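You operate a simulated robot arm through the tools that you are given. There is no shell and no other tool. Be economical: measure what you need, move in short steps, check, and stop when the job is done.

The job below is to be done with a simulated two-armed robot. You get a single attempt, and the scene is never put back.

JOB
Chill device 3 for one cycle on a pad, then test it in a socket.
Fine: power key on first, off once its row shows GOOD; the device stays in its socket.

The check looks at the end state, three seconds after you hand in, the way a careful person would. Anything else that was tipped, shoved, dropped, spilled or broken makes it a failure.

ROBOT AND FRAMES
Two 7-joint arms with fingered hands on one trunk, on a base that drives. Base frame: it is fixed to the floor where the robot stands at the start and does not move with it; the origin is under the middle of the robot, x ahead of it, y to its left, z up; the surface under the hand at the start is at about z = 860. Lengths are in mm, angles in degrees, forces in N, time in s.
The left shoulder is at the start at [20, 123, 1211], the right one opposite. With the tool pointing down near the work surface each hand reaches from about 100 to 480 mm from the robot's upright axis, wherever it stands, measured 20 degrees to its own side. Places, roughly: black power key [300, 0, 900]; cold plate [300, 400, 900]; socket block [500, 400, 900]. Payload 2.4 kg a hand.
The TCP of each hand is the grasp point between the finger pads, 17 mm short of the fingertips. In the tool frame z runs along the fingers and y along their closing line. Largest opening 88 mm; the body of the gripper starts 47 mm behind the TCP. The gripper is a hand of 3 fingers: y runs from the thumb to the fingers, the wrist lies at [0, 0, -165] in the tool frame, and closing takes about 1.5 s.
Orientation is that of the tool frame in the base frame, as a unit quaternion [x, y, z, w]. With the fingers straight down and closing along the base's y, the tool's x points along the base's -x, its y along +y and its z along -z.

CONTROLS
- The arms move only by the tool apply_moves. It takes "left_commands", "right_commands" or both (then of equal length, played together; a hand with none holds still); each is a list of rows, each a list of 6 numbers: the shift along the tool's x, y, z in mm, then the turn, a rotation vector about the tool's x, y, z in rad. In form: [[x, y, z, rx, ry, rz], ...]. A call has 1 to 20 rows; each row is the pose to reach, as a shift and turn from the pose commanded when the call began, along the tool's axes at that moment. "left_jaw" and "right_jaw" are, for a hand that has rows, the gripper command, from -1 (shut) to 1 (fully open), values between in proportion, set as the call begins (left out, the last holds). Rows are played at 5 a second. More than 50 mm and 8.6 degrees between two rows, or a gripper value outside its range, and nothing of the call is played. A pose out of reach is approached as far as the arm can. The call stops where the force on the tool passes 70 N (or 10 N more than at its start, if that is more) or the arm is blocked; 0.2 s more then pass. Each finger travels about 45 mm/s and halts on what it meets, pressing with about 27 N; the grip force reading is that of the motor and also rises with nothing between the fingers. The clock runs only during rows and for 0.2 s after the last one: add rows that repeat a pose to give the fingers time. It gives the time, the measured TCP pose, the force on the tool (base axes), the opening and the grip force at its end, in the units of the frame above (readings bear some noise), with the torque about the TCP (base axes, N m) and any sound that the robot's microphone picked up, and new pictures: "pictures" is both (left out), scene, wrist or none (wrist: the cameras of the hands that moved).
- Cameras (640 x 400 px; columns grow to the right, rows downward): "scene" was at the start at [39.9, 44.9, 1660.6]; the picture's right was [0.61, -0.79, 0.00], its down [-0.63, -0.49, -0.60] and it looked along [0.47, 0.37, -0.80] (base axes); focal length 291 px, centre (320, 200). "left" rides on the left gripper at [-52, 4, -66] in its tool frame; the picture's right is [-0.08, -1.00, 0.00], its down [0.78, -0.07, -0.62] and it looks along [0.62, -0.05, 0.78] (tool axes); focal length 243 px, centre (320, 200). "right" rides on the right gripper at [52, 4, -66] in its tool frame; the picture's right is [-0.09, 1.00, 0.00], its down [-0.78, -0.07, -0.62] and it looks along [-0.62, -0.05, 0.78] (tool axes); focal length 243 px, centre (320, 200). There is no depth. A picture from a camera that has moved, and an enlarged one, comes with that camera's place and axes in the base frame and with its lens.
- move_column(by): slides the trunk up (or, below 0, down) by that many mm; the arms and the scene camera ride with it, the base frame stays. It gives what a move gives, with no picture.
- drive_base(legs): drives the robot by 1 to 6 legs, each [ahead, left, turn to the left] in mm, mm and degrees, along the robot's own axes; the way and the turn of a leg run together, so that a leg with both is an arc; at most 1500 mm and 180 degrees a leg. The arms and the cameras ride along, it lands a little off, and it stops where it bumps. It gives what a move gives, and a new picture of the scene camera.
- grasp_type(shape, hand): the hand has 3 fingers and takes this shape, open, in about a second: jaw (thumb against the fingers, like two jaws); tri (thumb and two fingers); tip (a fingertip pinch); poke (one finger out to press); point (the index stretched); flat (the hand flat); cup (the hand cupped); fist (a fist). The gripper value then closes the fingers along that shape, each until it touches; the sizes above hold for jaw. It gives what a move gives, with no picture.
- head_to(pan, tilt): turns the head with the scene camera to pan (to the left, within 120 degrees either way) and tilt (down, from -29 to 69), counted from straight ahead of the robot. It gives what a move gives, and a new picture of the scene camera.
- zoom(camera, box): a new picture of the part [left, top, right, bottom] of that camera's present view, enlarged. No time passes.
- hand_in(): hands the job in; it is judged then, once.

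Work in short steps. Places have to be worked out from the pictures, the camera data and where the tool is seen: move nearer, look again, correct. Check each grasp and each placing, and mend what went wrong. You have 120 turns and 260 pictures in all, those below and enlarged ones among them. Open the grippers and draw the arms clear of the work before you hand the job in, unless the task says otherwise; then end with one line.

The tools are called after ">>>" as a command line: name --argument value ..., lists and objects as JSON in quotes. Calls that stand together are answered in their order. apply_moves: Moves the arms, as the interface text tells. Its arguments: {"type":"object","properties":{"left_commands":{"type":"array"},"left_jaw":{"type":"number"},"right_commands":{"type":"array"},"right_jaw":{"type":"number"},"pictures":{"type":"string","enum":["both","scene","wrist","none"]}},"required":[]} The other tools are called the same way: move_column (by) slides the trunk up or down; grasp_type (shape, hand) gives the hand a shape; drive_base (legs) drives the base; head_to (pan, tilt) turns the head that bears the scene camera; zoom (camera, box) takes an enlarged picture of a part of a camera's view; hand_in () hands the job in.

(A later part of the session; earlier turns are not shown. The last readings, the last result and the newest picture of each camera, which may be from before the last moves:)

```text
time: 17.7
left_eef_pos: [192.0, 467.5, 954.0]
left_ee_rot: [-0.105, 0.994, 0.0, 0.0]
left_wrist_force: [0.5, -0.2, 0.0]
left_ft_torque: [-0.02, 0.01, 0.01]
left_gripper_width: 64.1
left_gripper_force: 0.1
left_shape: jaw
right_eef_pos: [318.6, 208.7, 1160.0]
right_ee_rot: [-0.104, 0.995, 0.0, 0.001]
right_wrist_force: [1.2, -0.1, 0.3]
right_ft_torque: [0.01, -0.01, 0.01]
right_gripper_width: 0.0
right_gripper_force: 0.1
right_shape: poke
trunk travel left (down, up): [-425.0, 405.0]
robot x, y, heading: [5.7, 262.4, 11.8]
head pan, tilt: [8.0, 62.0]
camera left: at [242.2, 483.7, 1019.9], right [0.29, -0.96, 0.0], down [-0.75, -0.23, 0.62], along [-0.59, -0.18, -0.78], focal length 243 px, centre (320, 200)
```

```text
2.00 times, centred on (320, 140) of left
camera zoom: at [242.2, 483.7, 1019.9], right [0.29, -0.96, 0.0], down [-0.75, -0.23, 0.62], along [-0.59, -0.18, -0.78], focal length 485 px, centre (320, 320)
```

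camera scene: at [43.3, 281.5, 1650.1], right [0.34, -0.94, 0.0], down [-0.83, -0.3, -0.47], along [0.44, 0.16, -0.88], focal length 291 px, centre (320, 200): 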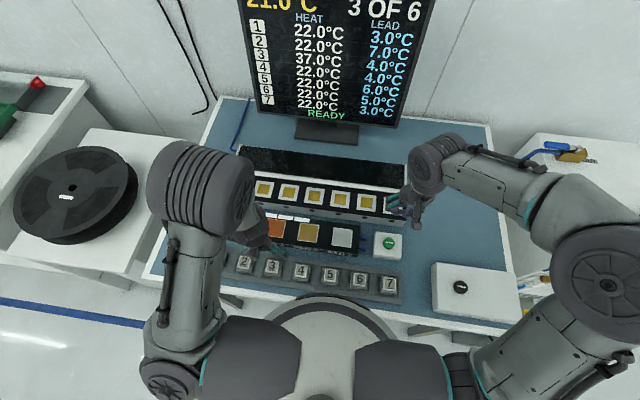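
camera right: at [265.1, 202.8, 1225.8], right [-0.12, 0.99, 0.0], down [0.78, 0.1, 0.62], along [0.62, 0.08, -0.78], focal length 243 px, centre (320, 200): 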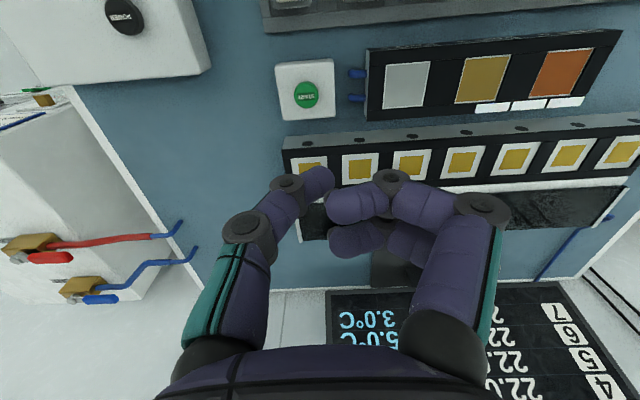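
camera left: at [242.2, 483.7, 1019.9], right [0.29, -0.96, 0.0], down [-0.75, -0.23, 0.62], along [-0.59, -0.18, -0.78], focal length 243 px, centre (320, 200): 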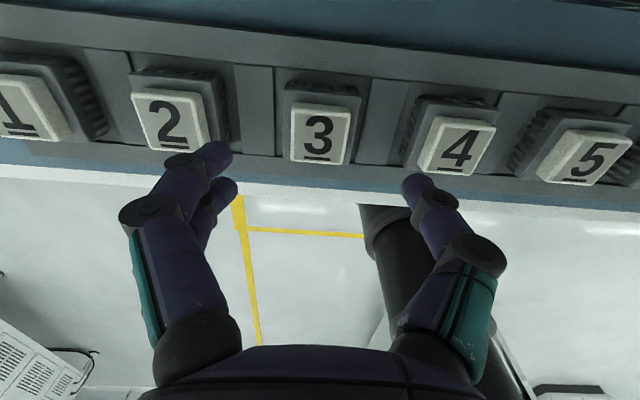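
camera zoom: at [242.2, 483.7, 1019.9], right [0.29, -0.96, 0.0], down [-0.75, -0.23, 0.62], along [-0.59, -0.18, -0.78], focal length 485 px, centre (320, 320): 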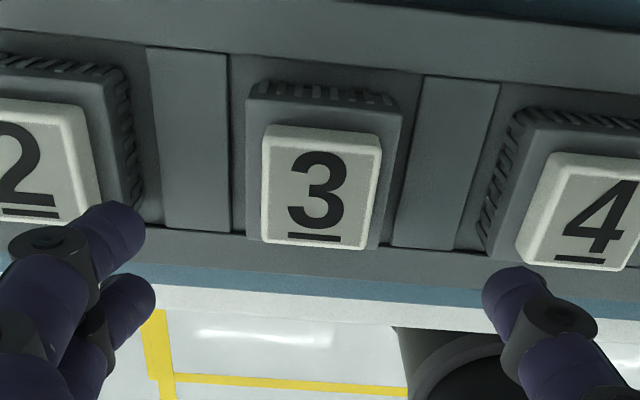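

Aligned within ~2 mm. Base top ≈893, dividers ≈875, so I lower to TCP z≈899 watching force.

>>> apply_moves --left_commands '[[-1, 1, 20, 0, 0, 0], [-1, 1, 38, 0, 0, 0], [-1, 1, 48, 0, 0, 0], [-1, 1, 55, 0, 0, 0]]' --pictures "both"

>>> zoom --camera "left" --box '[160, 60, 480, 260]'

>>> zoom --camera "scene" --box '[220, 220, 340, 300]'

```text
time: 18.7
left_eef_pos: [195.3, 469.0, 901.2]
left_ee_rot: [-0.104, 0.995, 0.0, 0.0]
left_wrist_force: [-0.4, 0.0, -0.8]
left_ft_torque: [-0.04, -0.02, -0.01]
left_gripper_width: 64.0
left_gripper_force: 0.1
left_shape: jaw
right_eef_pos: [318.8, 209.2, 1159.4]
right_ee_rot: [-0.104, 0.995, 0.0, 0.0]
right_wrist_force: [-0.6, 0.2, 0.2]
right_ft_torque: [0.0, -0.02, 0.0]
right_gripper_width: 0.0
right_gripper_force: 0.2
right_shape: poke
trunk travel left (down, up): [-425.0, 405.0]
robot x, y, heading: [3.1, 264.2, 12.2]
head pan, tilt: [8.0, 62.0]
camera scene: at [43.0, 281.0, 1650.1], right [0.34, -0.94, 0.0], down [-0.83, -0.3, -0.47], along [0.44, 0.16, -0.88], focal length 291 px, centre (320, 200)
camera left: at [244.3, 484.9, 966.4], right [0.29, -0.96, 0.0], down [-0.75, -0.23, 0.62], along [-0.59, -0.18, -0.78], focal length 243 px, centre (320, 200)
```

scene: 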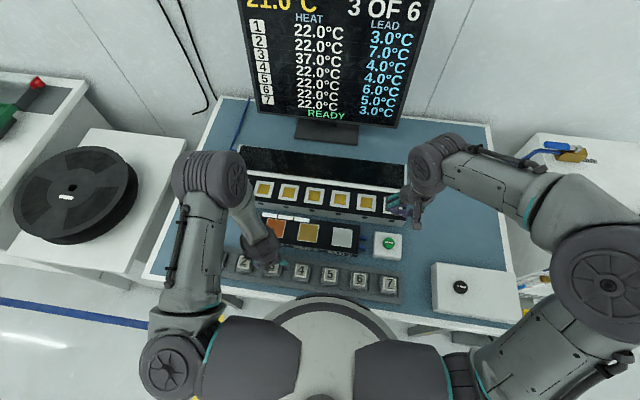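
left: 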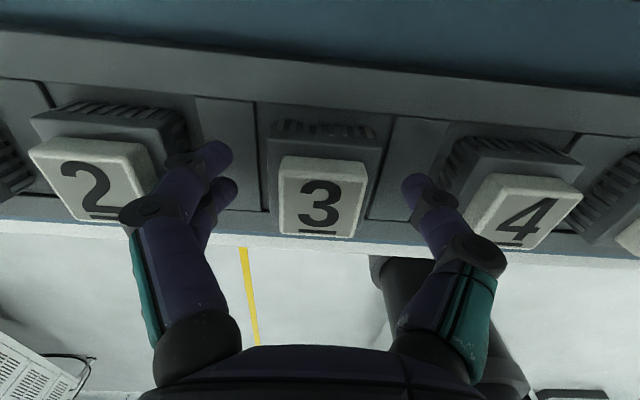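

```text
2.00 times, centred on (320, 160) of left
camera zoom: at [244.3, 484.9, 966.4], right [0.29, -0.96, 0.0], down [-0.75, -0.23, 0.62], along [-0.59, -0.18, -0.78], focal length 485 px, centre (320, 280)
```

zoom: 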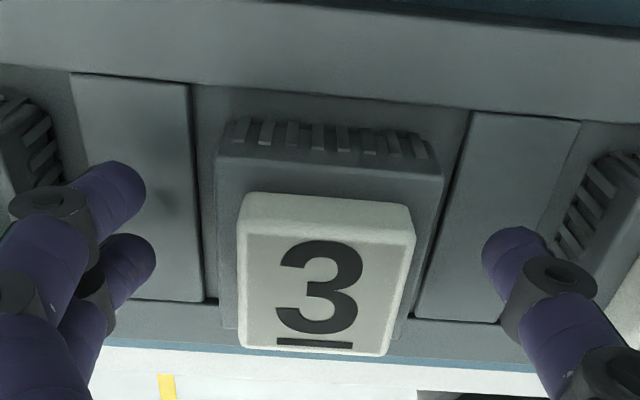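

```text
5.00 times, centred on (280, 260) of scene
camera zoom: at [43.0, 281.0, 1650.1], right [0.34, -0.94, 0.0], down [-0.83, -0.3, -0.47], along [0.44, 0.16, -0.88], focal length 1453 px, centre (520, -100)
```

zoom: 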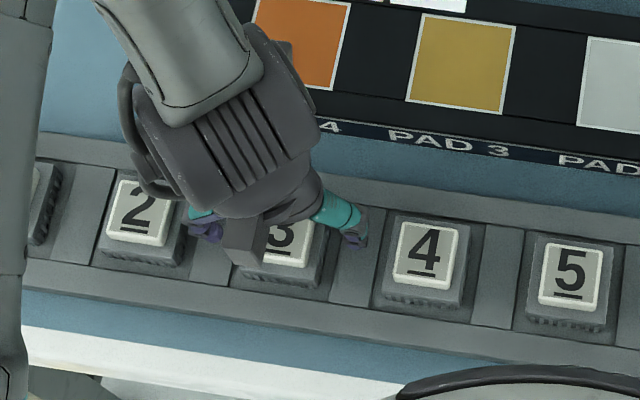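

Centred. I lower 5 mm more and close.

>>> apply_moves --left_commands '[[0, 0, 3, 0, 0, 0], [0, 0, 5, 0, 0, 0]]' --pictures "none"

>>> apply_moves --left_commands '[[0, 0, 0, 0, 0, 0], [0, 0, 0, 0, 0, 0], [0, 0, 0, 0, 0, 0], [0, 0, 0, 0, 0, 0], [0, 0, 0, 0, 0, 0], [0, 0, 0, 0, 0, 0], [0, 0, 0, 0, 0, 0]]' --left_jaw -1 --pictures "wrist"

```text
time: 19.3
left_eef_pos: [194.1, 468.2, 896.3]
left_ee_rot: [-0.104, 0.995, 0.0, 0.001]
left_wrist_force: [-0.2, -0.2, 0.1]
left_ft_torque: [0.01, 0.0, -0.02]
left_gripper_width: 63.6
left_gripper_force: 0.1
left_shape: jaw
right_eef_pos: [318.8, 208.7, 1159.7]
right_ee_rot: [-0.104, 0.995, 0.0, 0.001]
right_wrist_force: [0.8, 0.2, 0.0]
right_ft_torque: [0.0, 0.0, -0.04]
right_gripper_width: 0.3
right_gripper_force: 0.1
right_shape: poke
trunk travel left (down, up): [-425.0, 405.0]
robot x, y, heading: [1.7, 263.0, 11.8]
head pan, tilt: [8.0, 62.0]
```

```text
time: 20.9
left_eef_pos: [194.2, 469.6, 896.7]
left_ee_rot: [-0.104, 0.995, 0.0, -0.001]
left_wrist_force: [-0.2, 0.0, -0.2]
left_ft_torque: [-0.02, -0.01, 0.0]
left_gripper_width: 35.7
left_gripper_force: 27.1
left_shape: jaw
right_eef_pos: [319.1, 210.3, 1158.9]
right_ee_rot: [-0.105, 0.994, 0.0, -0.001]
right_wrist_force: [0.2, 0.7, 1.0]
right_ft_torque: [-0.04, -0.01, -0.02]
right_gripper_width: 0.2
right_gripper_force: 0.0
right_shape: poke
trunk travel left (down, up): [-425.0, 405.0]
robot x, y, heading: [-1.3, 261.2, 11.8]
head pan, tilt: [8.0, 62.0]
camera left: at [244.1, 484.6, 961.3], right [0.29, -0.96, 0.0], down [-0.75, -0.23, 0.62], along [-0.59, -0.18, -0.78], focal length 243 px, centre (320, 200)
```

left: 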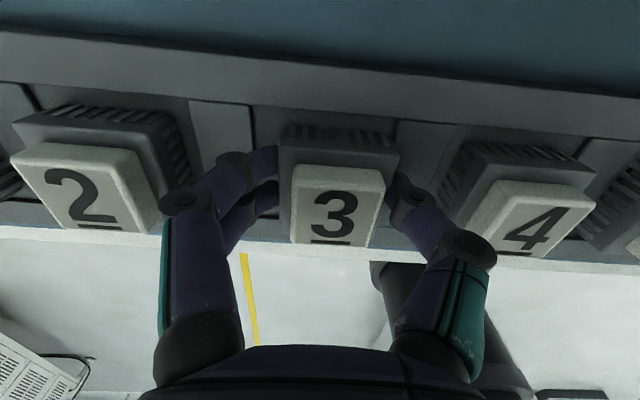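

Gripped at 35.7 mm with 27 N. I lift and look.

>>> apply_moves --left_commands '[[0, 0, -10, 0, 0, 0], [0, 0, -30, 0, 0, 0], [0, 0, -60, 0, 0, 0], [0, 0, -90, 0, 0, 0]]' --pictures "wrist"

>>> zoom --camera "left" --box '[220, 90, 420, 260]'

>>> zoom --camera "scene" --box '[220, 190, 380, 300]'

```text
time: 21.9
left_eef_pos: [193.8, 466.6, 985.1]
left_ee_rot: [-0.104, 0.995, 0.0, 0.0]
left_wrist_force: [0.6, 0.1, -0.8]
left_ft_torque: [0.02, -0.03, 0.0]
left_gripper_width: 35.6
left_gripper_force: 26.8
left_shape: jaw
right_eef_pos: [317.3, 208.1, 1159.3]
right_ee_rot: [-0.104, 0.995, 0.0, 0.0]
right_wrist_force: [0.5, -0.3, 0.2]
right_ft_torque: [0.02, 0.03, -0.02]
right_gripper_width: 0.2
right_gripper_force: 0.1
right_shape: poke
trunk travel left (down, up): [-425.0, 405.0]
robot x, y, heading: [2.2, 265.2, 11.8]
head pan, tilt: [8.0, 62.0]
camera left: at [244.1, 483.4, 1051.6], right [0.29, -0.96, 0.0], down [-0.75, -0.23, 0.62], along [-0.59, -0.18, -0.78], focal length 243 px, centre (320, 200)
```

left: 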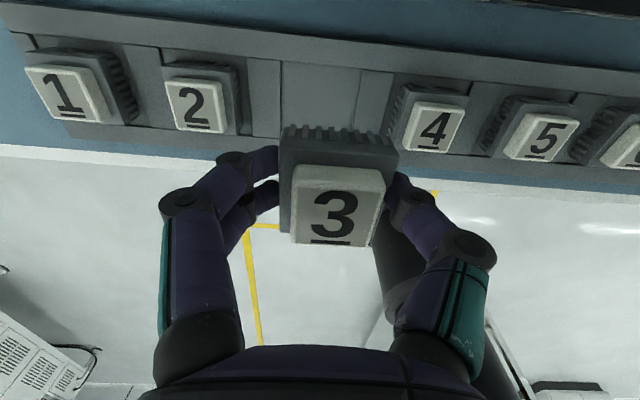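

```text
2.35 times, centred on (320, 175) of left
camera zoom: at [244.1, 483.4, 1051.6], right [0.29, -0.96, 0.0], down [-0.75, -0.23, 0.62], along [-0.59, -0.18, -0.78], focal length 571 px, centre (320, 259)
```

zoom: 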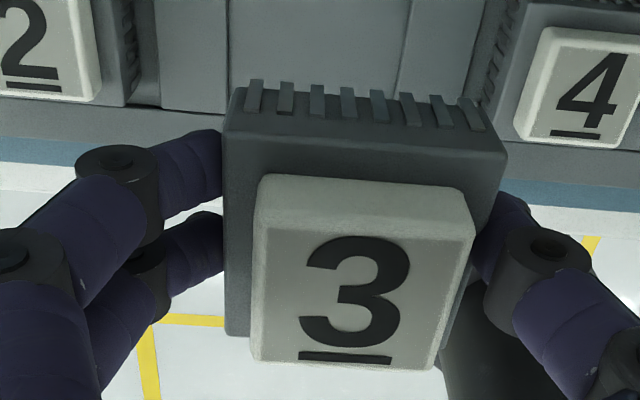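

```text
3.64 times, centred on (300, 245) of scene
camera zoom: at [42.6, 280.4, 1650.2], right [0.34, -0.94, 0.0], down [-0.83, -0.3, -0.47], along [0.44, 0.16, -0.88], focal length 1057 px, centre (393, 36)
```

zoom: 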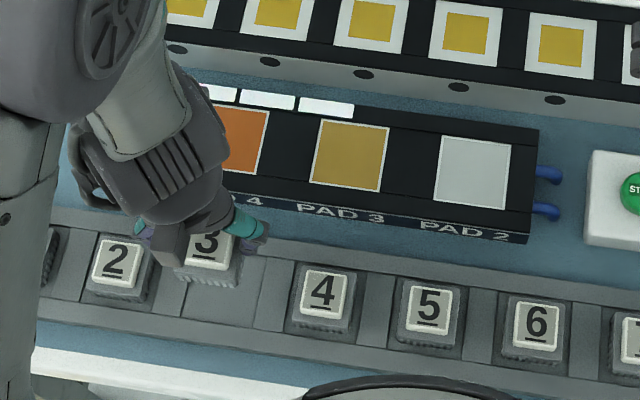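

Device held, sitting ~5 mm toward tool −y and square. I carry it over pad 4 (~(296, 510)) staying high.

>>> apply_moves --left_commands '[[-30, 7, -15, 0, 0, 0], [-60, 14, -15, 0, 0, 0], [-90, 22, -15, 0, 0, 0], [-109, 26, -15, 0, 0, 0], [-109, 26, -15, 0, 0, 0]]' --pictures "both"

>>> zoom --camera "left" --box '[180, 20, 460, 260]'

```text
time: 23.1
left_eef_pos: [295.5, 516.7, 1000.8]
left_ee_rot: [-0.105, 0.994, 0.0, 0.001]
left_wrist_force: [-0.2, -0.3, -0.9]
left_ft_torque: [0.04, 0.0, -0.03]
left_gripper_width: 35.6
left_gripper_force: 26.7
left_shape: jaw
right_eef_pos: [318.3, 208.8, 1159.2]
right_ee_rot: [-0.105, 0.995, 0.0, 0.0]
right_wrist_force: [-0.2, 0.3, -0.2]
right_ft_torque: [-0.02, 0.01, 0.04]
right_gripper_width: 0.0
right_gripper_force: 0.1
right_shape: poke
trunk travel left (down, up): [-425.0, 405.0]
robot x, y, heading: [0.9, 266.3, 11.6]
head pan, tilt: [8.0, 62.0]
camera scene: at [42.9, 280.9, 1650.1], right [0.34, -0.94, 0.0], down [-0.83, -0.3, -0.47], along [0.44, 0.16, -0.88], focal length 291 px, centre (320, 200)
camera left: at [346.0, 532.9, 1066.3], right [0.29, -0.96, 0.0], down [-0.75, -0.23, 0.62], along [-0.6, -0.18, -0.78], focal length 243 px, centre (320, 200)
```

scene: 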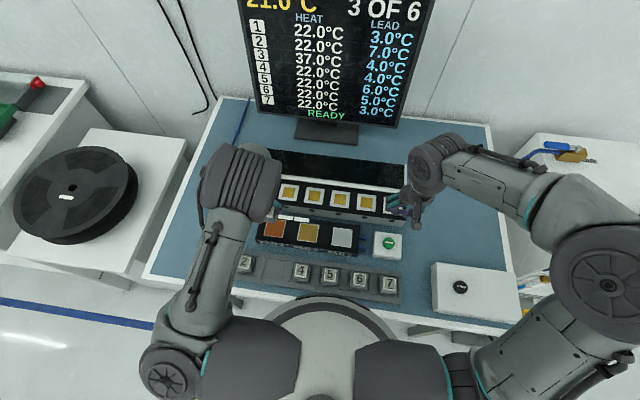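
left: 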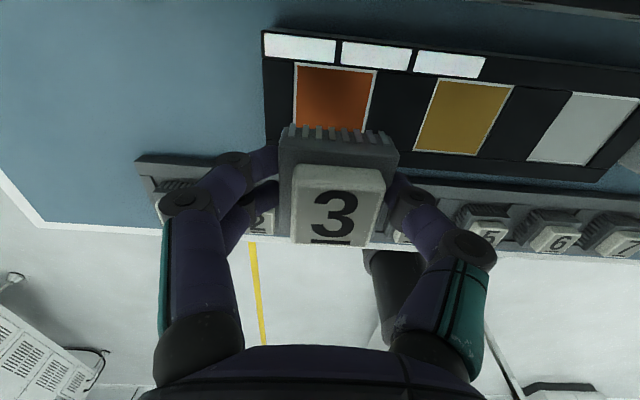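

```text
1.67 times, centred on (320, 140) of left
camera zoom: at [346.0, 532.9, 1066.3], right [0.29, -0.96, 0.0], down [-0.75, -0.23, 0.62], along [-0.6, -0.18, -0.78], focal length 404 px, centre (320, 300)
```

zoom: 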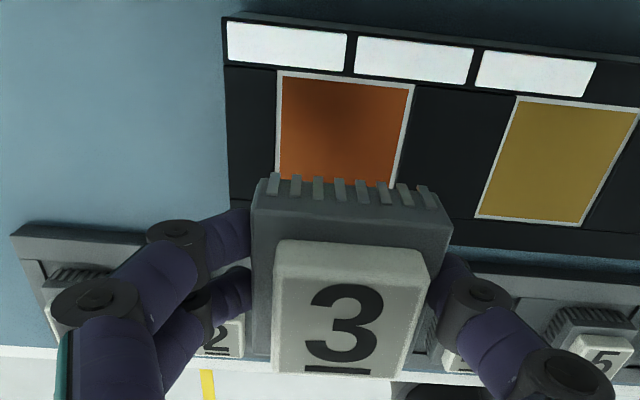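

Pad 4's centre works out at ≈(294.5, 509), plate top z≈892. I correct by 2–3 mm and lower to z≈935.

>>> apply_moves --left_commands '[[2, -2, 20, 0, 0, 0], [2, -2, 45, 0, 0, 0], [2, -2, 65, 0, 0, 0]]' --pictures "wrist"

>>> zoom --camera "left" --box '[200, 60, 440, 260]'

>>> zoom --camera "scene" --box '[220, 180, 360, 280]'

```text
time: 23.9
left_eef_pos: [293.8, 514.4, 936.4]
left_ee_rot: [-0.104, 0.995, 0.001, 0.0]
left_wrist_force: [-0.1, -0.5, -0.9]
left_ft_torque: [0.02, 0.03, -0.03]
left_gripper_width: 35.6
left_gripper_force: 26.8
left_shape: jaw
right_eef_pos: [318.5, 210.2, 1158.4]
right_ee_rot: [-0.104, 0.995, 0.0, 0.0]
right_wrist_force: [-0.1, -0.2, 0.4]
right_ft_torque: [-0.04, 0.01, 0.03]
right_gripper_width: 0.0
right_gripper_force: 0.2
right_shape: poke
trunk travel left (down, up): [-425.0, 405.0]
robot x, y, heading: [-1.5, 263.4, 12.0]
head pan, tilt: [8.0, 62.0]
camera left: at [343.8, 530.9, 1001.2], right [0.29, -0.96, 0.0], down [-0.75, -0.23, 0.62], along [-0.59, -0.18, -0.78], focal length 243 px, centre (320, 200)
```

left: 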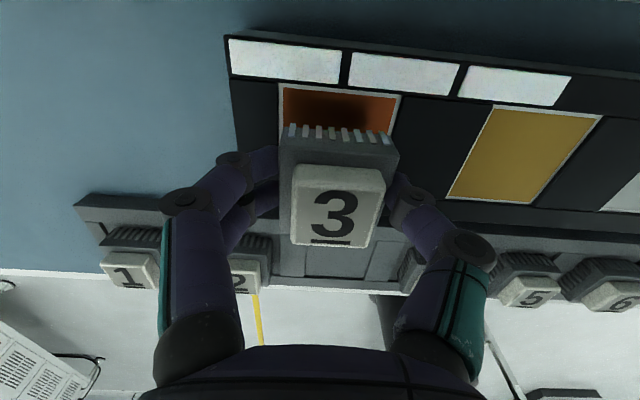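

```text
2.00 times, centred on (320, 160) of left
camera zoom: at [343.8, 530.9, 1001.2], right [0.29, -0.96, 0.0], down [-0.75, -0.23, 0.62], along [-0.59, -0.18, -0.78], focal length 485 px, centre (320, 280)
```

zoom: 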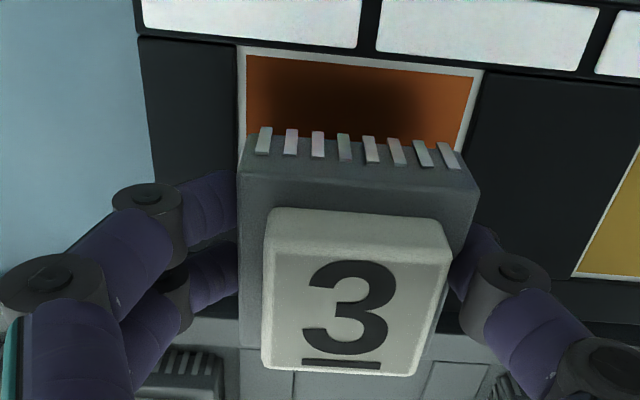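

```text
4.00 times, centred on (290, 230) of scene
camera zoom: at [43.2, 281.2, 1650.1], right [0.34, -0.94, 0.0], down [-0.83, -0.3, -0.47], along [0.44, 0.16, -0.88], focal length 1163 px, centre (440, 80)
```

zoom: 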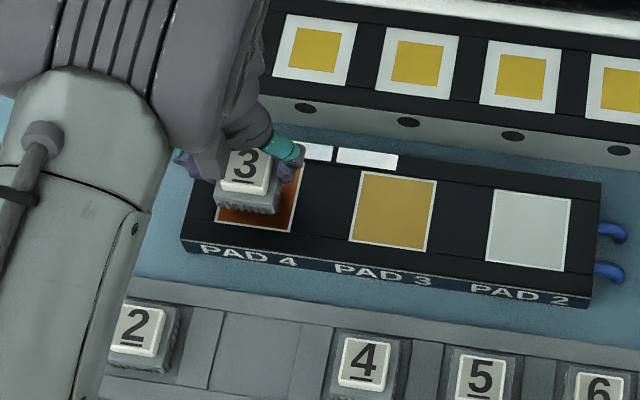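

Centred over pad 4. I lower in small steps until contact.

>>> apply_moves --left_commands '[[0, 0, 4, 0, 0, 0], [0, 0, 8, 0, 0, 0]]' --pictures "none"

>>> apply_moves --left_commands '[[0, 0, 3, 0, 0, 0]]' --pictures "none"

>>> apply_moves --left_commands '[[0, 0, 3, 0, 0, 0]]' --pictures "wrist"

```text
time: 24.5
left_eef_pos: [294.0, 513.8, 927.4]
left_ee_rot: [-0.104, 0.995, -0.001, 0.0]
left_wrist_force: [0.5, 0.0, -1.1]
left_ft_torque: [-0.02, -0.02, -0.02]
left_gripper_width: 35.4
left_gripper_force: 26.7
left_shape: jaw
right_eef_pos: [318.1, 209.9, 1158.9]
right_ee_rot: [-0.104, 0.995, 0.0, 0.0]
right_wrist_force: [-0.3, 0.0, 0.0]
right_ft_torque: [0.03, 0.03, -0.02]
right_gripper_width: 0.0
right_gripper_force: 0.1
right_shape: poke
trunk travel left (down, up): [-425.0, 405.0]
robot x, y, heading: [-1.2, 263.1, 11.8]
head pan, tilt: [8.0, 62.0]
```

```text
time: 24.9
left_eef_pos: [293.7, 513.0, 924.3]
left_ee_rot: [-0.104, 0.995, -0.001, 0.0]
left_wrist_force: [-0.8, -0.2, -0.3]
left_ft_torque: [-0.02, 0.0, -0.01]
left_gripper_width: 35.7
left_gripper_force: 27.1
left_shape: jaw
right_eef_pos: [319.6, 208.9, 1160.1]
right_ee_rot: [-0.104, 0.995, 0.0, 0.0]
right_wrist_force: [0.2, 0.5, 0.1]
right_ft_torque: [0.0, 0.03, -0.02]
right_gripper_width: 0.1
right_gripper_force: 0.0
right_shape: poke
trunk travel left (down, up): [-425.0, 405.0]
robot x, y, heading: [-1.0, 262.1, 11.7]
head pan, tilt: [8.0, 62.0]
```

```text
time: 25.3
left_eef_pos: [294.3, 512.7, 922.1]
left_ee_rot: [-0.104, 0.995, -0.001, 0.0]
left_wrist_force: [0.1, -0.2, -0.1]
left_ft_torque: [-0.04, -0.01, 0.0]
left_gripper_width: 35.4
left_gripper_force: 27.1
left_shape: jaw
right_eef_pos: [318.4, 209.9, 1159.6]
right_ee_rot: [-0.104, 0.995, 0.0, 0.0]
right_wrist_force: [0.5, 0.5, 0.3]
right_ft_torque: [0.0, -0.01, 0.03]
right_gripper_width: 0.0
right_gripper_force: 0.0
right_shape: poke
trunk travel left (down, up): [-425.0, 405.0]
robot x, y, heading: [-1.1, 263.7, 11.7]
head pan, tilt: [8.0, 62.0]
camera left: at [343.3, 530.5, 986.9], right [0.29, -0.96, 0.0], down [-0.75, -0.23, 0.62], along [-0.59, -0.18, -0.78], focal length 243 px, centre (320, 200)
```

left: 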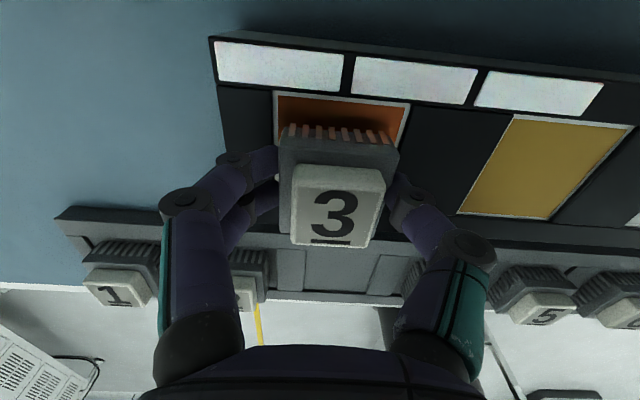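

No contact yet. I continue downward in 3 mm steps.

>>> apply_moves --left_commands '[[0, 0, 3, 0, 0, 0]]' --pictures "none"

>>> apply_moves --left_commands '[[0, 0, 3, 0, 0, 0]]' --pictures "none"

>>> apply_moves --left_commands '[[0, 0, 2, 0, 0, 0]]' --pictures "wrist"

>>> zoom --camera "left" --box '[200, 60, 440, 260]'

```text
time: 25.7
left_eef_pos: [294.2, 514.2, 918.5]
left_ee_rot: [-0.105, 0.995, 0.0, 0.0]
left_wrist_force: [-0.5, 0.3, 0.0]
left_ft_torque: [-0.02, 0.0, 0.05]
left_gripper_width: 35.4
left_gripper_force: 27.0
left_shape: jaw
right_eef_pos: [319.3, 209.9, 1159.0]
right_ee_rot: [-0.104, 0.995, 0.0, -0.001]
right_wrist_force: [-0.5, 1.2, 0.6]
right_ft_torque: [0.0, -0.02, -0.01]
right_gripper_width: 0.2
right_gripper_force: 0.1
right_shape: poke
trunk travel left (down, up): [-425.0, 405.0]
robot x, y, heading: [-0.1, 265.5, 11.6]
head pan, tilt: [8.0, 62.0]
```

```text
time: 26.1
left_eef_pos: [293.4, 515.0, 916.0]
left_ee_rot: [-0.104, 0.995, 0.0, 0.0]
left_wrist_force: [0.1, 0.5, -1.0]
left_ft_torque: [0.02, -0.04, 0.02]
left_gripper_width: 35.7
left_gripper_force: 26.9
left_shape: jaw
right_eef_pos: [318.6, 209.2, 1159.7]
right_ee_rot: [-0.105, 0.994, -0.001, 0.0]
right_wrist_force: [-0.8, -0.4, -0.1]
right_ft_torque: [0.02, -0.02, 0.01]
right_gripper_width: 0.0
right_gripper_force: 0.0
right_shape: poke
trunk travel left (down, up): [-425.0, 405.0]
robot x, y, heading: [-2.5, 260.2, 11.8]
head pan, tilt: [8.0, 62.0]
```

```text
time: 26.5
left_eef_pos: [293.9, 514.5, 914.8]
left_ee_rot: [-0.105, 0.995, 0.0, 0.0]
left_wrist_force: [-1.0, 0.5, 0.5]
left_ft_torque: [-0.03, -0.01, 0.01]
left_gripper_width: 35.6
left_gripper_force: 27.3
left_shape: jaw
right_eef_pos: [319.5, 210.1, 1159.7]
right_ee_rot: [-0.104, 0.995, 0.0, 0.001]
right_wrist_force: [-0.3, 0.4, -0.4]
right_ft_torque: [0.03, 0.0, -0.01]
right_gripper_width: 0.2
right_gripper_force: 0.1
right_shape: poke
trunk travel left (down, up): [-425.0, 405.0]
robot x, y, heading: [2.6, 262.7, 11.5]
head pan, tilt: [8.0, 62.0]
camera left: at [343.4, 530.2, 979.0], right [0.29, -0.96, 0.0], down [-0.75, -0.23, 0.62], along [-0.59, -0.18, -0.78], focal length 243 px, centre (320, 200)
```

left: 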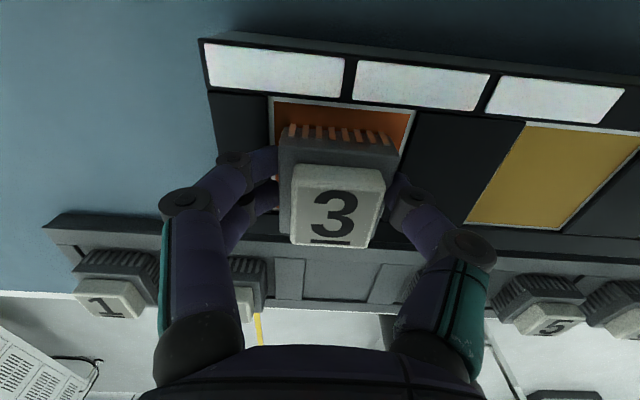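

```text
2.00 times, centred on (320, 160) of left
camera zoom: at [343.4, 530.2, 979.0], right [0.29, -0.96, 0.0], down [-0.75, -0.23, 0.62], along [-0.59, -0.18, -0.78], focal length 485 px, centre (320, 280)
```

zoom: 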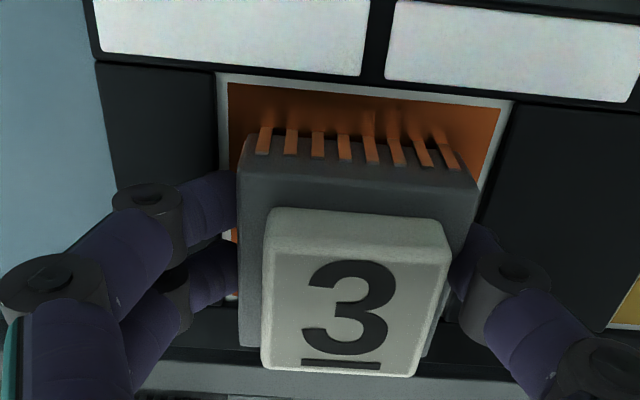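

The leads are nearly on the pad. More 2 mm steps.

>>> apply_moves --left_commands '[[0, 0, 2, 0, 0, 0]]' --pictures "none"

>>> apply_moves --left_commands '[[0, 0, 2, 0, 0, 0]]' --pictures "none"

>>> apply_moves --left_commands '[[0, 0, 2, 0, 0, 0]]' --pictures "wrist"

>>> zoom --camera "left" --box '[200, 60, 440, 260]'

```text
time: 26.9
left_eef_pos: [292.2, 513.6, 911.6]
left_ee_rot: [-0.104, 0.995, 0.0, 0.001]
left_wrist_force: [-0.9, -0.5, 12.3]
left_ft_torque: [-0.1, 0.03, -0.02]
left_gripper_width: 35.3
left_gripper_force: 26.9
left_shape: jaw
right_eef_pos: [317.2, 208.7, 1159.9]
right_ee_rot: [-0.105, 0.994, 0.0, 0.0]
right_wrist_force: [-0.4, 0.4, -0.2]
right_ft_torque: [-0.01, -0.04, -0.02]
right_gripper_width: 0.1
right_gripper_force: 0.1
right_shape: poke
trunk travel left (down, up): [-425.0, 405.0]
robot x, y, heading: [-2.5, 261.3, 12.0]
head pan, tilt: [8.0, 62.0]
```

```text
time: 27.3
left_eef_pos: [294.1, 512.9, 910.0]
left_ee_rot: [-0.105, 0.994, 0.001, 0.001]
left_wrist_force: [-0.9, 2.4, 26.9]
left_ft_torque: [-0.18, -0.05, 0.0]
left_gripper_width: 35.4
left_gripper_force: 27.0
left_shape: jaw
right_eef_pos: [318.2, 208.3, 1160.4]
right_ee_rot: [-0.104, 0.995, 0.0, 0.0]
right_wrist_force: [0.8, 0.2, -0.6]
right_ft_torque: [0.0, -0.01, 0.02]
right_gripper_width: 0.0
right_gripper_force: 0.0
right_shape: poke
trunk travel left (down, up): [-425.0, 405.0]
robot x, y, heading: [2.3, 265.6, 11.9]
head pan, tilt: [8.0, 62.0]
```

```text
time: 27.7
left_eef_pos: [293.7, 514.0, 909.1]
left_ee_rot: [-0.105, 0.995, 0.001, 0.002]
left_wrist_force: [-0.1, 3.3, 38.6]
left_ft_torque: [-0.21, -0.04, -0.02]
left_gripper_width: 36.1
left_gripper_force: 27.4
left_shape: jaw
right_eef_pos: [316.6, 208.4, 1160.8]
right_ee_rot: [-0.104, 0.995, 0.001, 0.0]
right_wrist_force: [0.1, 1.3, 0.8]
right_ft_torque: [-0.01, 0.0, 0.02]
right_gripper_width: 0.0
right_gripper_force: 0.0
right_shape: poke
trunk travel left (down, up): [-425.0, 405.0]
robot x, y, heading: [0.9, 265.6, 11.9]
head pan, tilt: [8.0, 62.0]
camera left: at [343.2, 529.7, 974.7], right [0.29, -0.96, 0.0], down [-0.75, -0.23, 0.62], along [-0.59, -0.18, -0.79], focal length 243 px, centre (320, 200)
```

left: 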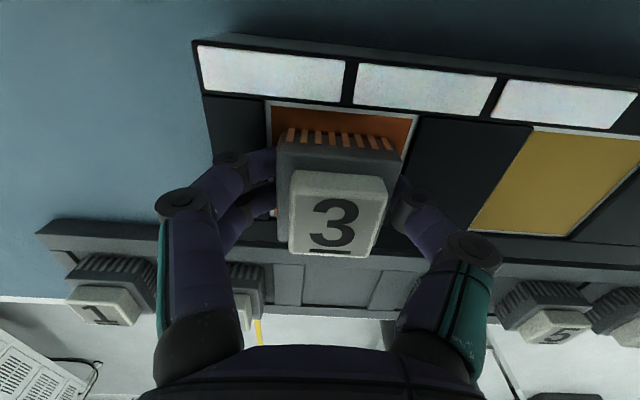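

```text
2.00 times, centred on (320, 160) of left
camera zoom: at [343.2, 529.7, 974.7], right [0.29, -0.96, 0.0], down [-0.75, -0.23, 0.62], along [-0.59, -0.18, -0.79], focal length 485 px, centre (320, 280)
```

zoom: 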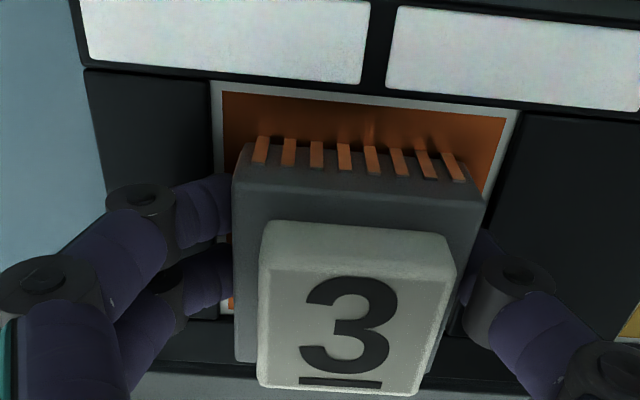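

Contact at about z 912. I relax 3 mm up, open, and wait.

>>> apply_moves --left_commands '[[0, 0, -3, 0, 0, 0], [0, 0, -3, 0, 0, 0]]' --pictures "none"

>>> apply_moves --left_commands '[[0, 0, 0, 0, 0, 0], [0, 0, 0, 0, 0, 0], [0, 0, 0, 0, 0, 0], [0, 0, 0, 0, 0, 0]]' --left_jaw 0.45 --pictures "none"

>>> apply_moves --left_commands '[[0, 0, -10, 0, 0, 0], [0, 0, -35, 0, 0, 0], [0, 0, -75, 0, 0, 0]]' --pictures "wrist"

>>> zoom --camera "left" --box '[200, 40, 440, 240]'

```text
time: 28.3
left_eef_pos: [292.8, 513.5, 911.0]
left_ee_rot: [-0.103, 0.995, 0.0, 0.0]
left_wrist_force: [1.8, 2.4, 18.8]
left_ft_torque: [-0.09, -0.05, 0.0]
left_gripper_width: 36.0
left_gripper_force: 27.3
left_shape: jaw
right_eef_pos: [317.7, 208.7, 1158.6]
right_ee_rot: [-0.105, 0.995, 0.001, 0.0]
right_wrist_force: [0.0, -0.3, -1.6]
right_ft_torque: [-0.05, -0.02, 0.0]
right_gripper_width: 0.0
right_gripper_force: 0.1
right_shape: poke
trunk travel left (down, up): [-425.0, 405.0]
robot x, y, heading: [-2.6, 262.1, 12.0]
head pan, tilt: [8.0, 62.0]
```

```text
time: 29.3
left_eef_pos: [294.2, 514.4, 910.2]
left_ee_rot: [-0.105, 0.995, 0.0, 0.0]
left_wrist_force: [1.0, 0.4, 0.5]
left_ft_torque: [0.01, 0.0, 0.02]
left_gripper_width: 63.6
left_gripper_force: 0.1
left_shape: jaw
right_eef_pos: [319.2, 208.9, 1158.4]
right_ee_rot: [-0.104, 0.995, 0.0, 0.0]
right_wrist_force: [-0.4, 0.0, 0.0]
right_ft_torque: [-0.01, -0.01, -0.02]
right_gripper_width: 0.0
right_gripper_force: 0.0
right_shape: poke
trunk travel left (down, up): [-425.0, 405.0]
robot x, y, heading: [-0.5, 262.4, 12.1]
head pan, tilt: [8.0, 62.0]
```

```text
time: 30.1
left_eef_pos: [293.4, 515.2, 986.4]
left_ee_rot: [-0.105, 0.994, -0.001, 0.0]
left_wrist_force: [-0.1, 0.8, 0.1]
left_ft_torque: [-0.01, 0.01, -0.02]
left_gripper_width: 63.8
left_gripper_force: 0.0
left_shape: jaw
right_eef_pos: [317.5, 208.8, 1160.4]
right_ee_rot: [-0.105, 0.994, 0.0, -0.001]
right_wrist_force: [-0.3, 0.1, -0.5]
right_ft_torque: [0.03, -0.05, 0.0]
right_gripper_width: 0.1
right_gripper_force: 0.0
right_shape: poke
trunk travel left (down, up): [-425.0, 405.0]
robot x, y, heading: [-0.1, 264.9, 12.0]
head pan, tilt: [8.0, 62.0]
camera left: at [343.7, 531.3, 1051.0], right [0.29, -0.96, 0.0], down [-0.75, -0.23, 0.62], along [-0.6, -0.18, -0.78], focal length 243 px, centre (320, 200)
```

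left: 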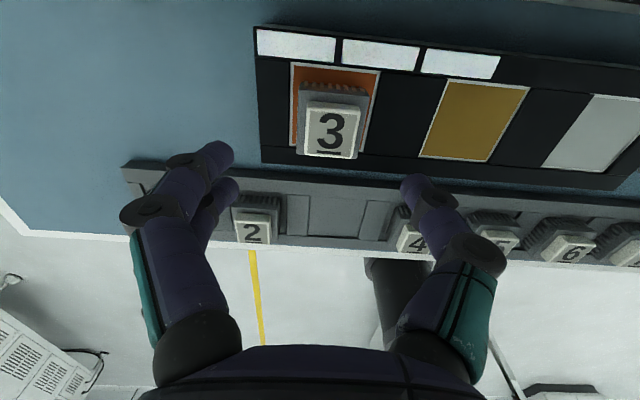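

```text
2.00 times, centred on (320, 140) of left
camera zoom: at [343.7, 531.3, 1051.0], right [0.29, -0.96, 0.0], down [-0.75, -0.23, 0.62], along [-0.6, -0.18, -0.78], focal length 485 px, centre (320, 320)
```

zoom: 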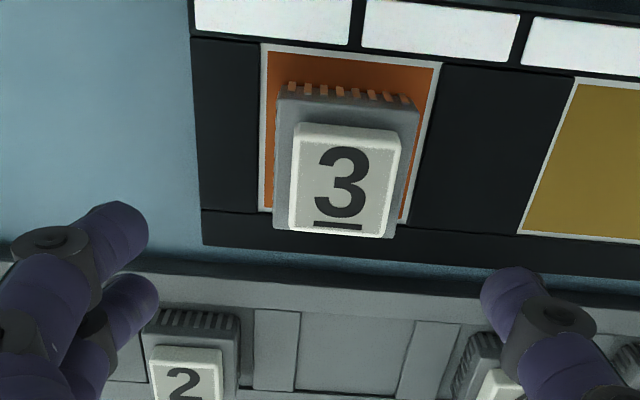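

Device 3 stands on pad 4. Now the right hand goes above START (~(355, 198)).

>>> apply_moves --right_commands '[[-17, -9, 45, 0, 0, 0], [-33, -18, 90, 0, 0, 0], [-33, -18, 135, 0, 0, 0], [-33, -18, 175, 0, 0, 0], [-33, -18, 200, 0, 0, 0]]' --pictures "wrist"

>>> head_to --pan 8 --tilt 52

```text
time: 31.3
left_eef_pos: [294.8, 517.5, 985.9]
left_ee_rot: [-0.104, 0.995, 0.001, 0.0]
left_wrist_force: [0.5, 0.3, 0.5]
left_ft_torque: [0.02, -0.01, 0.0]
left_gripper_width: 63.4
left_gripper_force: 0.1
left_shape: jaw
right_eef_pos: [355.0, 199.8, 957.5]
right_ee_rot: [-0.106, 0.994, 0.0, 0.0]
right_wrist_force: [-0.4, -0.5, 0.0]
right_ft_torque: [-0.01, -0.02, -0.04]
right_gripper_width: 0.3
right_gripper_force: 0.0
right_shape: poke
trunk travel left (down, up): [-425.0, 405.0]
robot x, y, heading: [0.1, 264.2, 12.0]
head pan, tilt: [8.0, 62.0]
camera right: at [301.0, 192.9, 1023.9], right [-0.12, 0.99, 0.0], down [0.78, 0.1, 0.62], along [0.62, 0.08, -0.78], focal length 243 px, centre (320, 200)
```

right: 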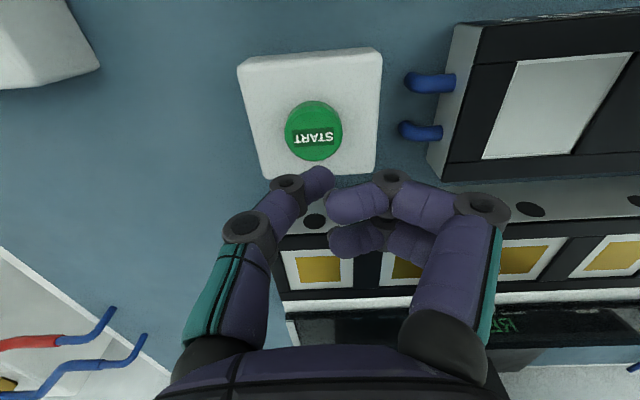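

```text
time: 32.0
left_eef_pos: [295.2, 515.6, 985.5]
left_ee_rot: [-0.104, 0.995, 0.0, 0.0]
left_wrist_force: [0.2, 0.4, -0.4]
left_ft_torque: [0.01, 0.03, -0.01]
left_gripper_width: 63.2
left_gripper_force: 0.0
left_shape: jaw
right_eef_pos: [354.6, 199.9, 957.8]
right_ee_rot: [-0.105, 0.994, 0.0, 0.001]
right_wrist_force: [0.8, 0.3, -0.3]
right_ft_torque: [0.0, -0.03, 0.0]
right_gripper_width: 0.0
right_gripper_force: 0.1
right_shape: poke
trunk travel left (down, up): [-425.0, 405.0]
robot x, y, heading: [-1.3, 265.3, 11.9]
head pan, tilt: [8.0, 52.0]
camera scene: at [53.3, 284.7, 1662.3], right [0.34, -0.94, 0.0], down [-0.74, -0.27, -0.61], along [0.58, 0.21, -0.79], focal length 291 px, centre (320, 200)
```

scene: 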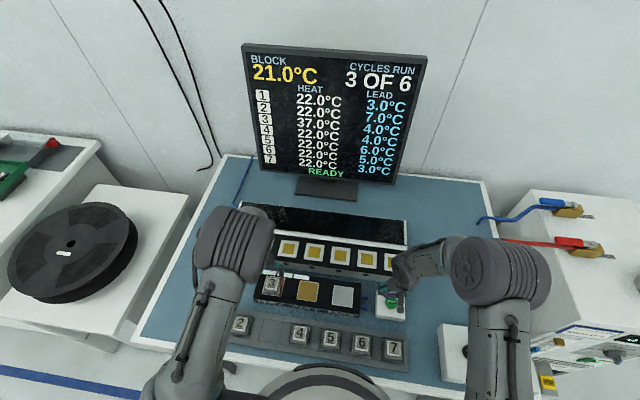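

Aim is about (353, 197); I correct and press START in small steps.

>>> apply_moves --right_commands '[[1, -3, 15, 0, 0, 0], [1, -3, 28, 0, 0, 0], [1, -3, 33, 0, 0, 0]]' --pictures "wrist"

```text
time: 32.8
left_eef_pos: [293.7, 515.3, 985.5]
left_ee_rot: [-0.104, 0.995, 0.0, 0.0]
left_wrist_force: [-0.6, 0.1, -0.4]
left_ft_torque: [-0.01, 0.02, -0.02]
left_gripper_width: 63.6
left_gripper_force: 0.0
left_shape: jaw
right_eef_pos: [354.1, 196.4, 926.4]
right_ee_rot: [-0.105, 0.994, 0.0, 0.001]
right_wrist_force: [0.7, 0.4, -0.3]
right_ft_torque: [0.02, 0.0, 0.01]
right_gripper_width: 0.0
right_gripper_force: 0.1
right_shape: poke
trunk travel left (down, up): [-425.0, 405.0]
robot x, y, heading: [1.2, 262.7, 11.8]
head pan, tilt: [8.0, 52.0]
camera right: at [300.6, 189.1, 992.0], right [-0.12, 0.99, 0.0], down [0.78, 0.1, 0.62], along [0.62, 0.08, -0.78], focal length 243 px, centre (320, 200)
```

right: 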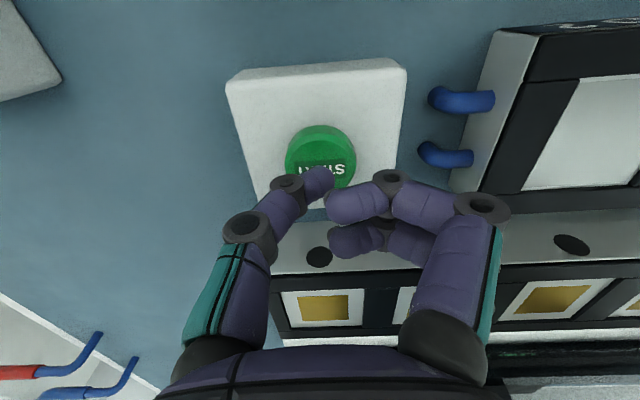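

Aligned; pressing on.

>>> apply_moves --right_commands '[[0, 0, 4, 0, 0, 0], [0, 0, 7, 0, 0, 0], [0, 0, 10, 0, 0, 0]]' --pictures "wrist"

```text
time: 33.6
left_eef_pos: [294.8, 515.3, 986.2]
left_ee_rot: [-0.105, 0.995, 0.001, 0.0]
left_wrist_force: [-0.3, -0.3, 1.0]
left_ft_torque: [0.0, -0.02, -0.03]
left_gripper_width: 64.0
left_gripper_force: 0.1
left_shape: jaw
right_eef_pos: [353.4, 196.0, 917.4]
right_ee_rot: [-0.104, 0.995, 0.0, 0.0]
right_wrist_force: [0.4, 0.0, 2.5]
right_ft_torque: [-0.01, 0.0, 0.02]
right_gripper_width: 0.0
right_gripper_force: 0.0
right_shape: poke
trunk travel left (down, up): [-425.0, 405.0]
robot x, y, heading: [-4.0, 260.3, 12.2]
head pan, tilt: [8.0, 52.0]
camera right: at [300.5, 189.1, 982.6], right [-0.12, 0.99, 0.0], down [0.78, 0.1, 0.62], along [0.62, 0.08, -0.78], focal length 243 px, centre (320, 200)
```

right: 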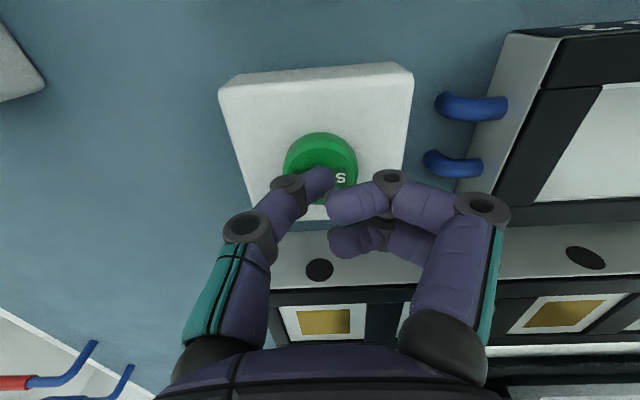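

Just touching (2.5 N). A few mm more.

>>> apply_moves --right_commands '[[0, 0, 2, 0, 0, 0], [0, 0, 4, 0, 0, 0], [0, 0, 5, 0, 0, 0]]' --pictures "scene"

```text
time: 34.4
left_eef_pos: [294.5, 515.0, 985.9]
left_ee_rot: [-0.104, 0.995, 0.0, 0.001]
left_wrist_force: [-0.2, 0.6, 0.1]
left_ft_torque: [0.0, -0.01, 0.0]
left_gripper_width: 63.6
left_gripper_force: 0.0
left_shape: jaw
right_eef_pos: [353.7, 195.9, 911.5]
right_ee_rot: [-0.105, 0.995, 0.0, 0.001]
right_wrist_force: [-0.5, -4.0, 12.6]
right_ft_torque: [-0.01, 0.02, 0.03]
right_gripper_width: 0.2
right_gripper_force: 0.1
right_shape: poke
trunk travel left (down, up): [-425.0, 405.0]
robot x, y, heading: [3.7, 258.9, 12.1]
head pan, tilt: [8.0, 52.0]
heard: click
camera scene: at [52.0, 284.4, 1662.5], right [0.34, -0.94, 0.0], down [-0.74, -0.27, -0.62], along [0.58, 0.21, -0.79], focal length 291 px, centre (320, 200)
```

scene: 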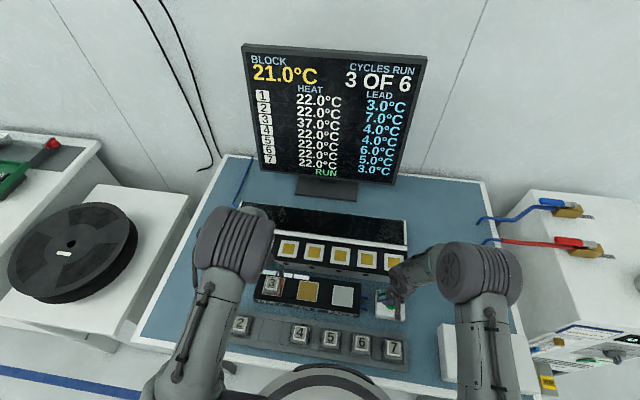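

Click heard and the screen reads RUN. I lift the right hand and watch the cycle.

>>> apply_moves --right_commands '[[0, 0, -40, 0, 0, 0], [0, 0, -90, 0, 0, 0], [0, 0, -140, 0, 0, 0], [0, -30, -180, 0, 0, 0], [0, -60, -220, 0, 0, 0], [0, -60, -220, 0, 0, 0]]' --pictures "scene"

>>> zoom --camera "scene" --box '[235, 40, 435, 190]'

```text
time: 35.8
left_eef_pos: [294.4, 515.2, 985.6]
left_ee_rot: [-0.105, 0.994, 0.0, -0.001]
left_wrist_force: [-0.5, 0.2, -0.2]
left_ft_torque: [-0.02, 0.02, 0.01]
left_gripper_width: 63.5
left_gripper_force: 0.1
left_shape: jaw
right_eef_pos: [366.7, 136.6, 1132.1]
right_ee_rot: [-0.104, 0.995, 0.0, 0.001]
right_wrist_force: [0.1, -0.4, -0.8]
right_ft_torque: [0.0, 0.02, 0.0]
right_gripper_width: 0.0
right_gripper_force: 0.0
right_shape: poke
trunk travel left (down, up): [-425.0, 405.0]
robot x, y, heading: [-0.5, 263.0, 11.8]
head pan, tilt: [8.0, 52.0]
camera scene: at [53.5, 284.9, 1662.3], right [0.34, -0.94, 0.0], down [-0.74, -0.27, -0.62], along [0.58, 0.21, -0.79], focal length 291 px, centre (320, 200)
```

scene: 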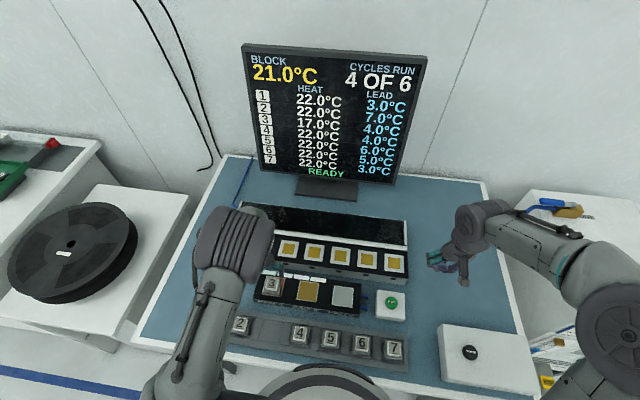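

```text
2.67 times, centred on (335, 115) of scene
camera zoom: at [53.5, 284.9, 1662.3], right [0.34, -0.94, 0.0], down [-0.74, -0.27, -0.62], along [0.58, 0.21, -0.79], focal length 775 px, centre (280, 427)
```

zoom: 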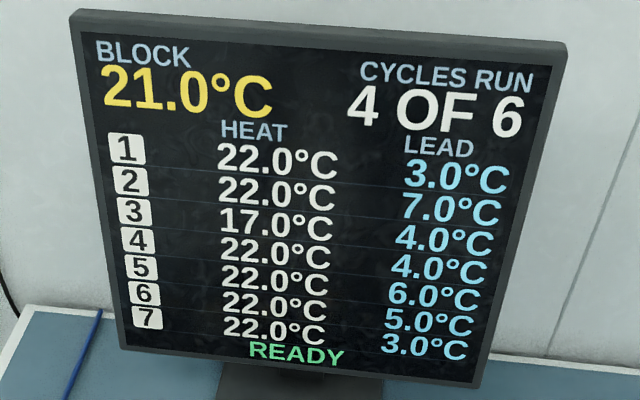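

Device 3 now 17.0 °C = block 21 − lead 4: ideal. I lower the left hand back round it (same grip place) to z≈913.

>>> apply_moves --left_commands '[[2, -1, 30, 0, 0, 0], [2, -1, 60, 0, 0, 0], [2, -1, 73, 0, 0, 0]]' --pictures "wrist"

>>> zoom --camera "left" --box '[200, 60, 440, 260]'

```text
time: 36.6
left_eef_pos: [292.3, 512.1, 912.6]
left_ee_rot: [-0.104, 0.995, 0.0, 0.0]
left_wrist_force: [0.8, 0.0, -0.4]
left_ft_torque: [-0.02, -0.02, -0.01]
left_gripper_width: 63.6
left_gripper_force: 0.0
left_shape: jaw
right_eef_pos: [367.7, 137.3, 1131.9]
right_ee_rot: [-0.104, 0.995, 0.001, 0.001]
right_wrist_force: [0.4, 0.6, -0.4]
right_ft_torque: [0.01, 0.03, -0.03]
right_gripper_width: 0.0
right_gripper_force: 0.0
right_shape: poke
trunk travel left (down, up): [-425.0, 405.0]
robot x, y, heading: [-1.9, 264.3, 11.8]
head pan, tilt: [8.0, 52.0]
camera left: at [342.4, 528.1, 976.9], right [0.29, -0.96, 0.0], down [-0.75, -0.23, 0.62], along [-0.59, -0.18, -0.78], focal length 243 px, centre (320, 200)
```

left: 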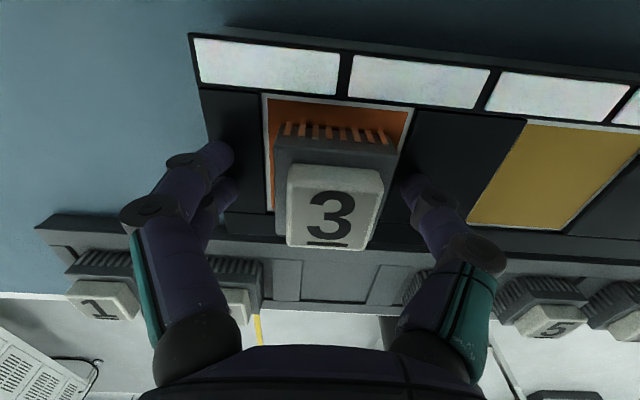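

```text
2.00 times, centred on (320, 160) of left
camera zoom: at [342.4, 528.1, 976.9], right [0.29, -0.96, 0.0], down [-0.75, -0.23, 0.62], along [-0.59, -0.18, -0.78], focal length 485 px, centre (320, 280)
```

zoom: 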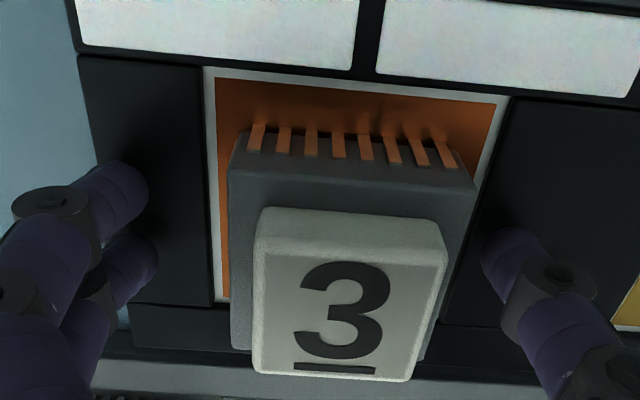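

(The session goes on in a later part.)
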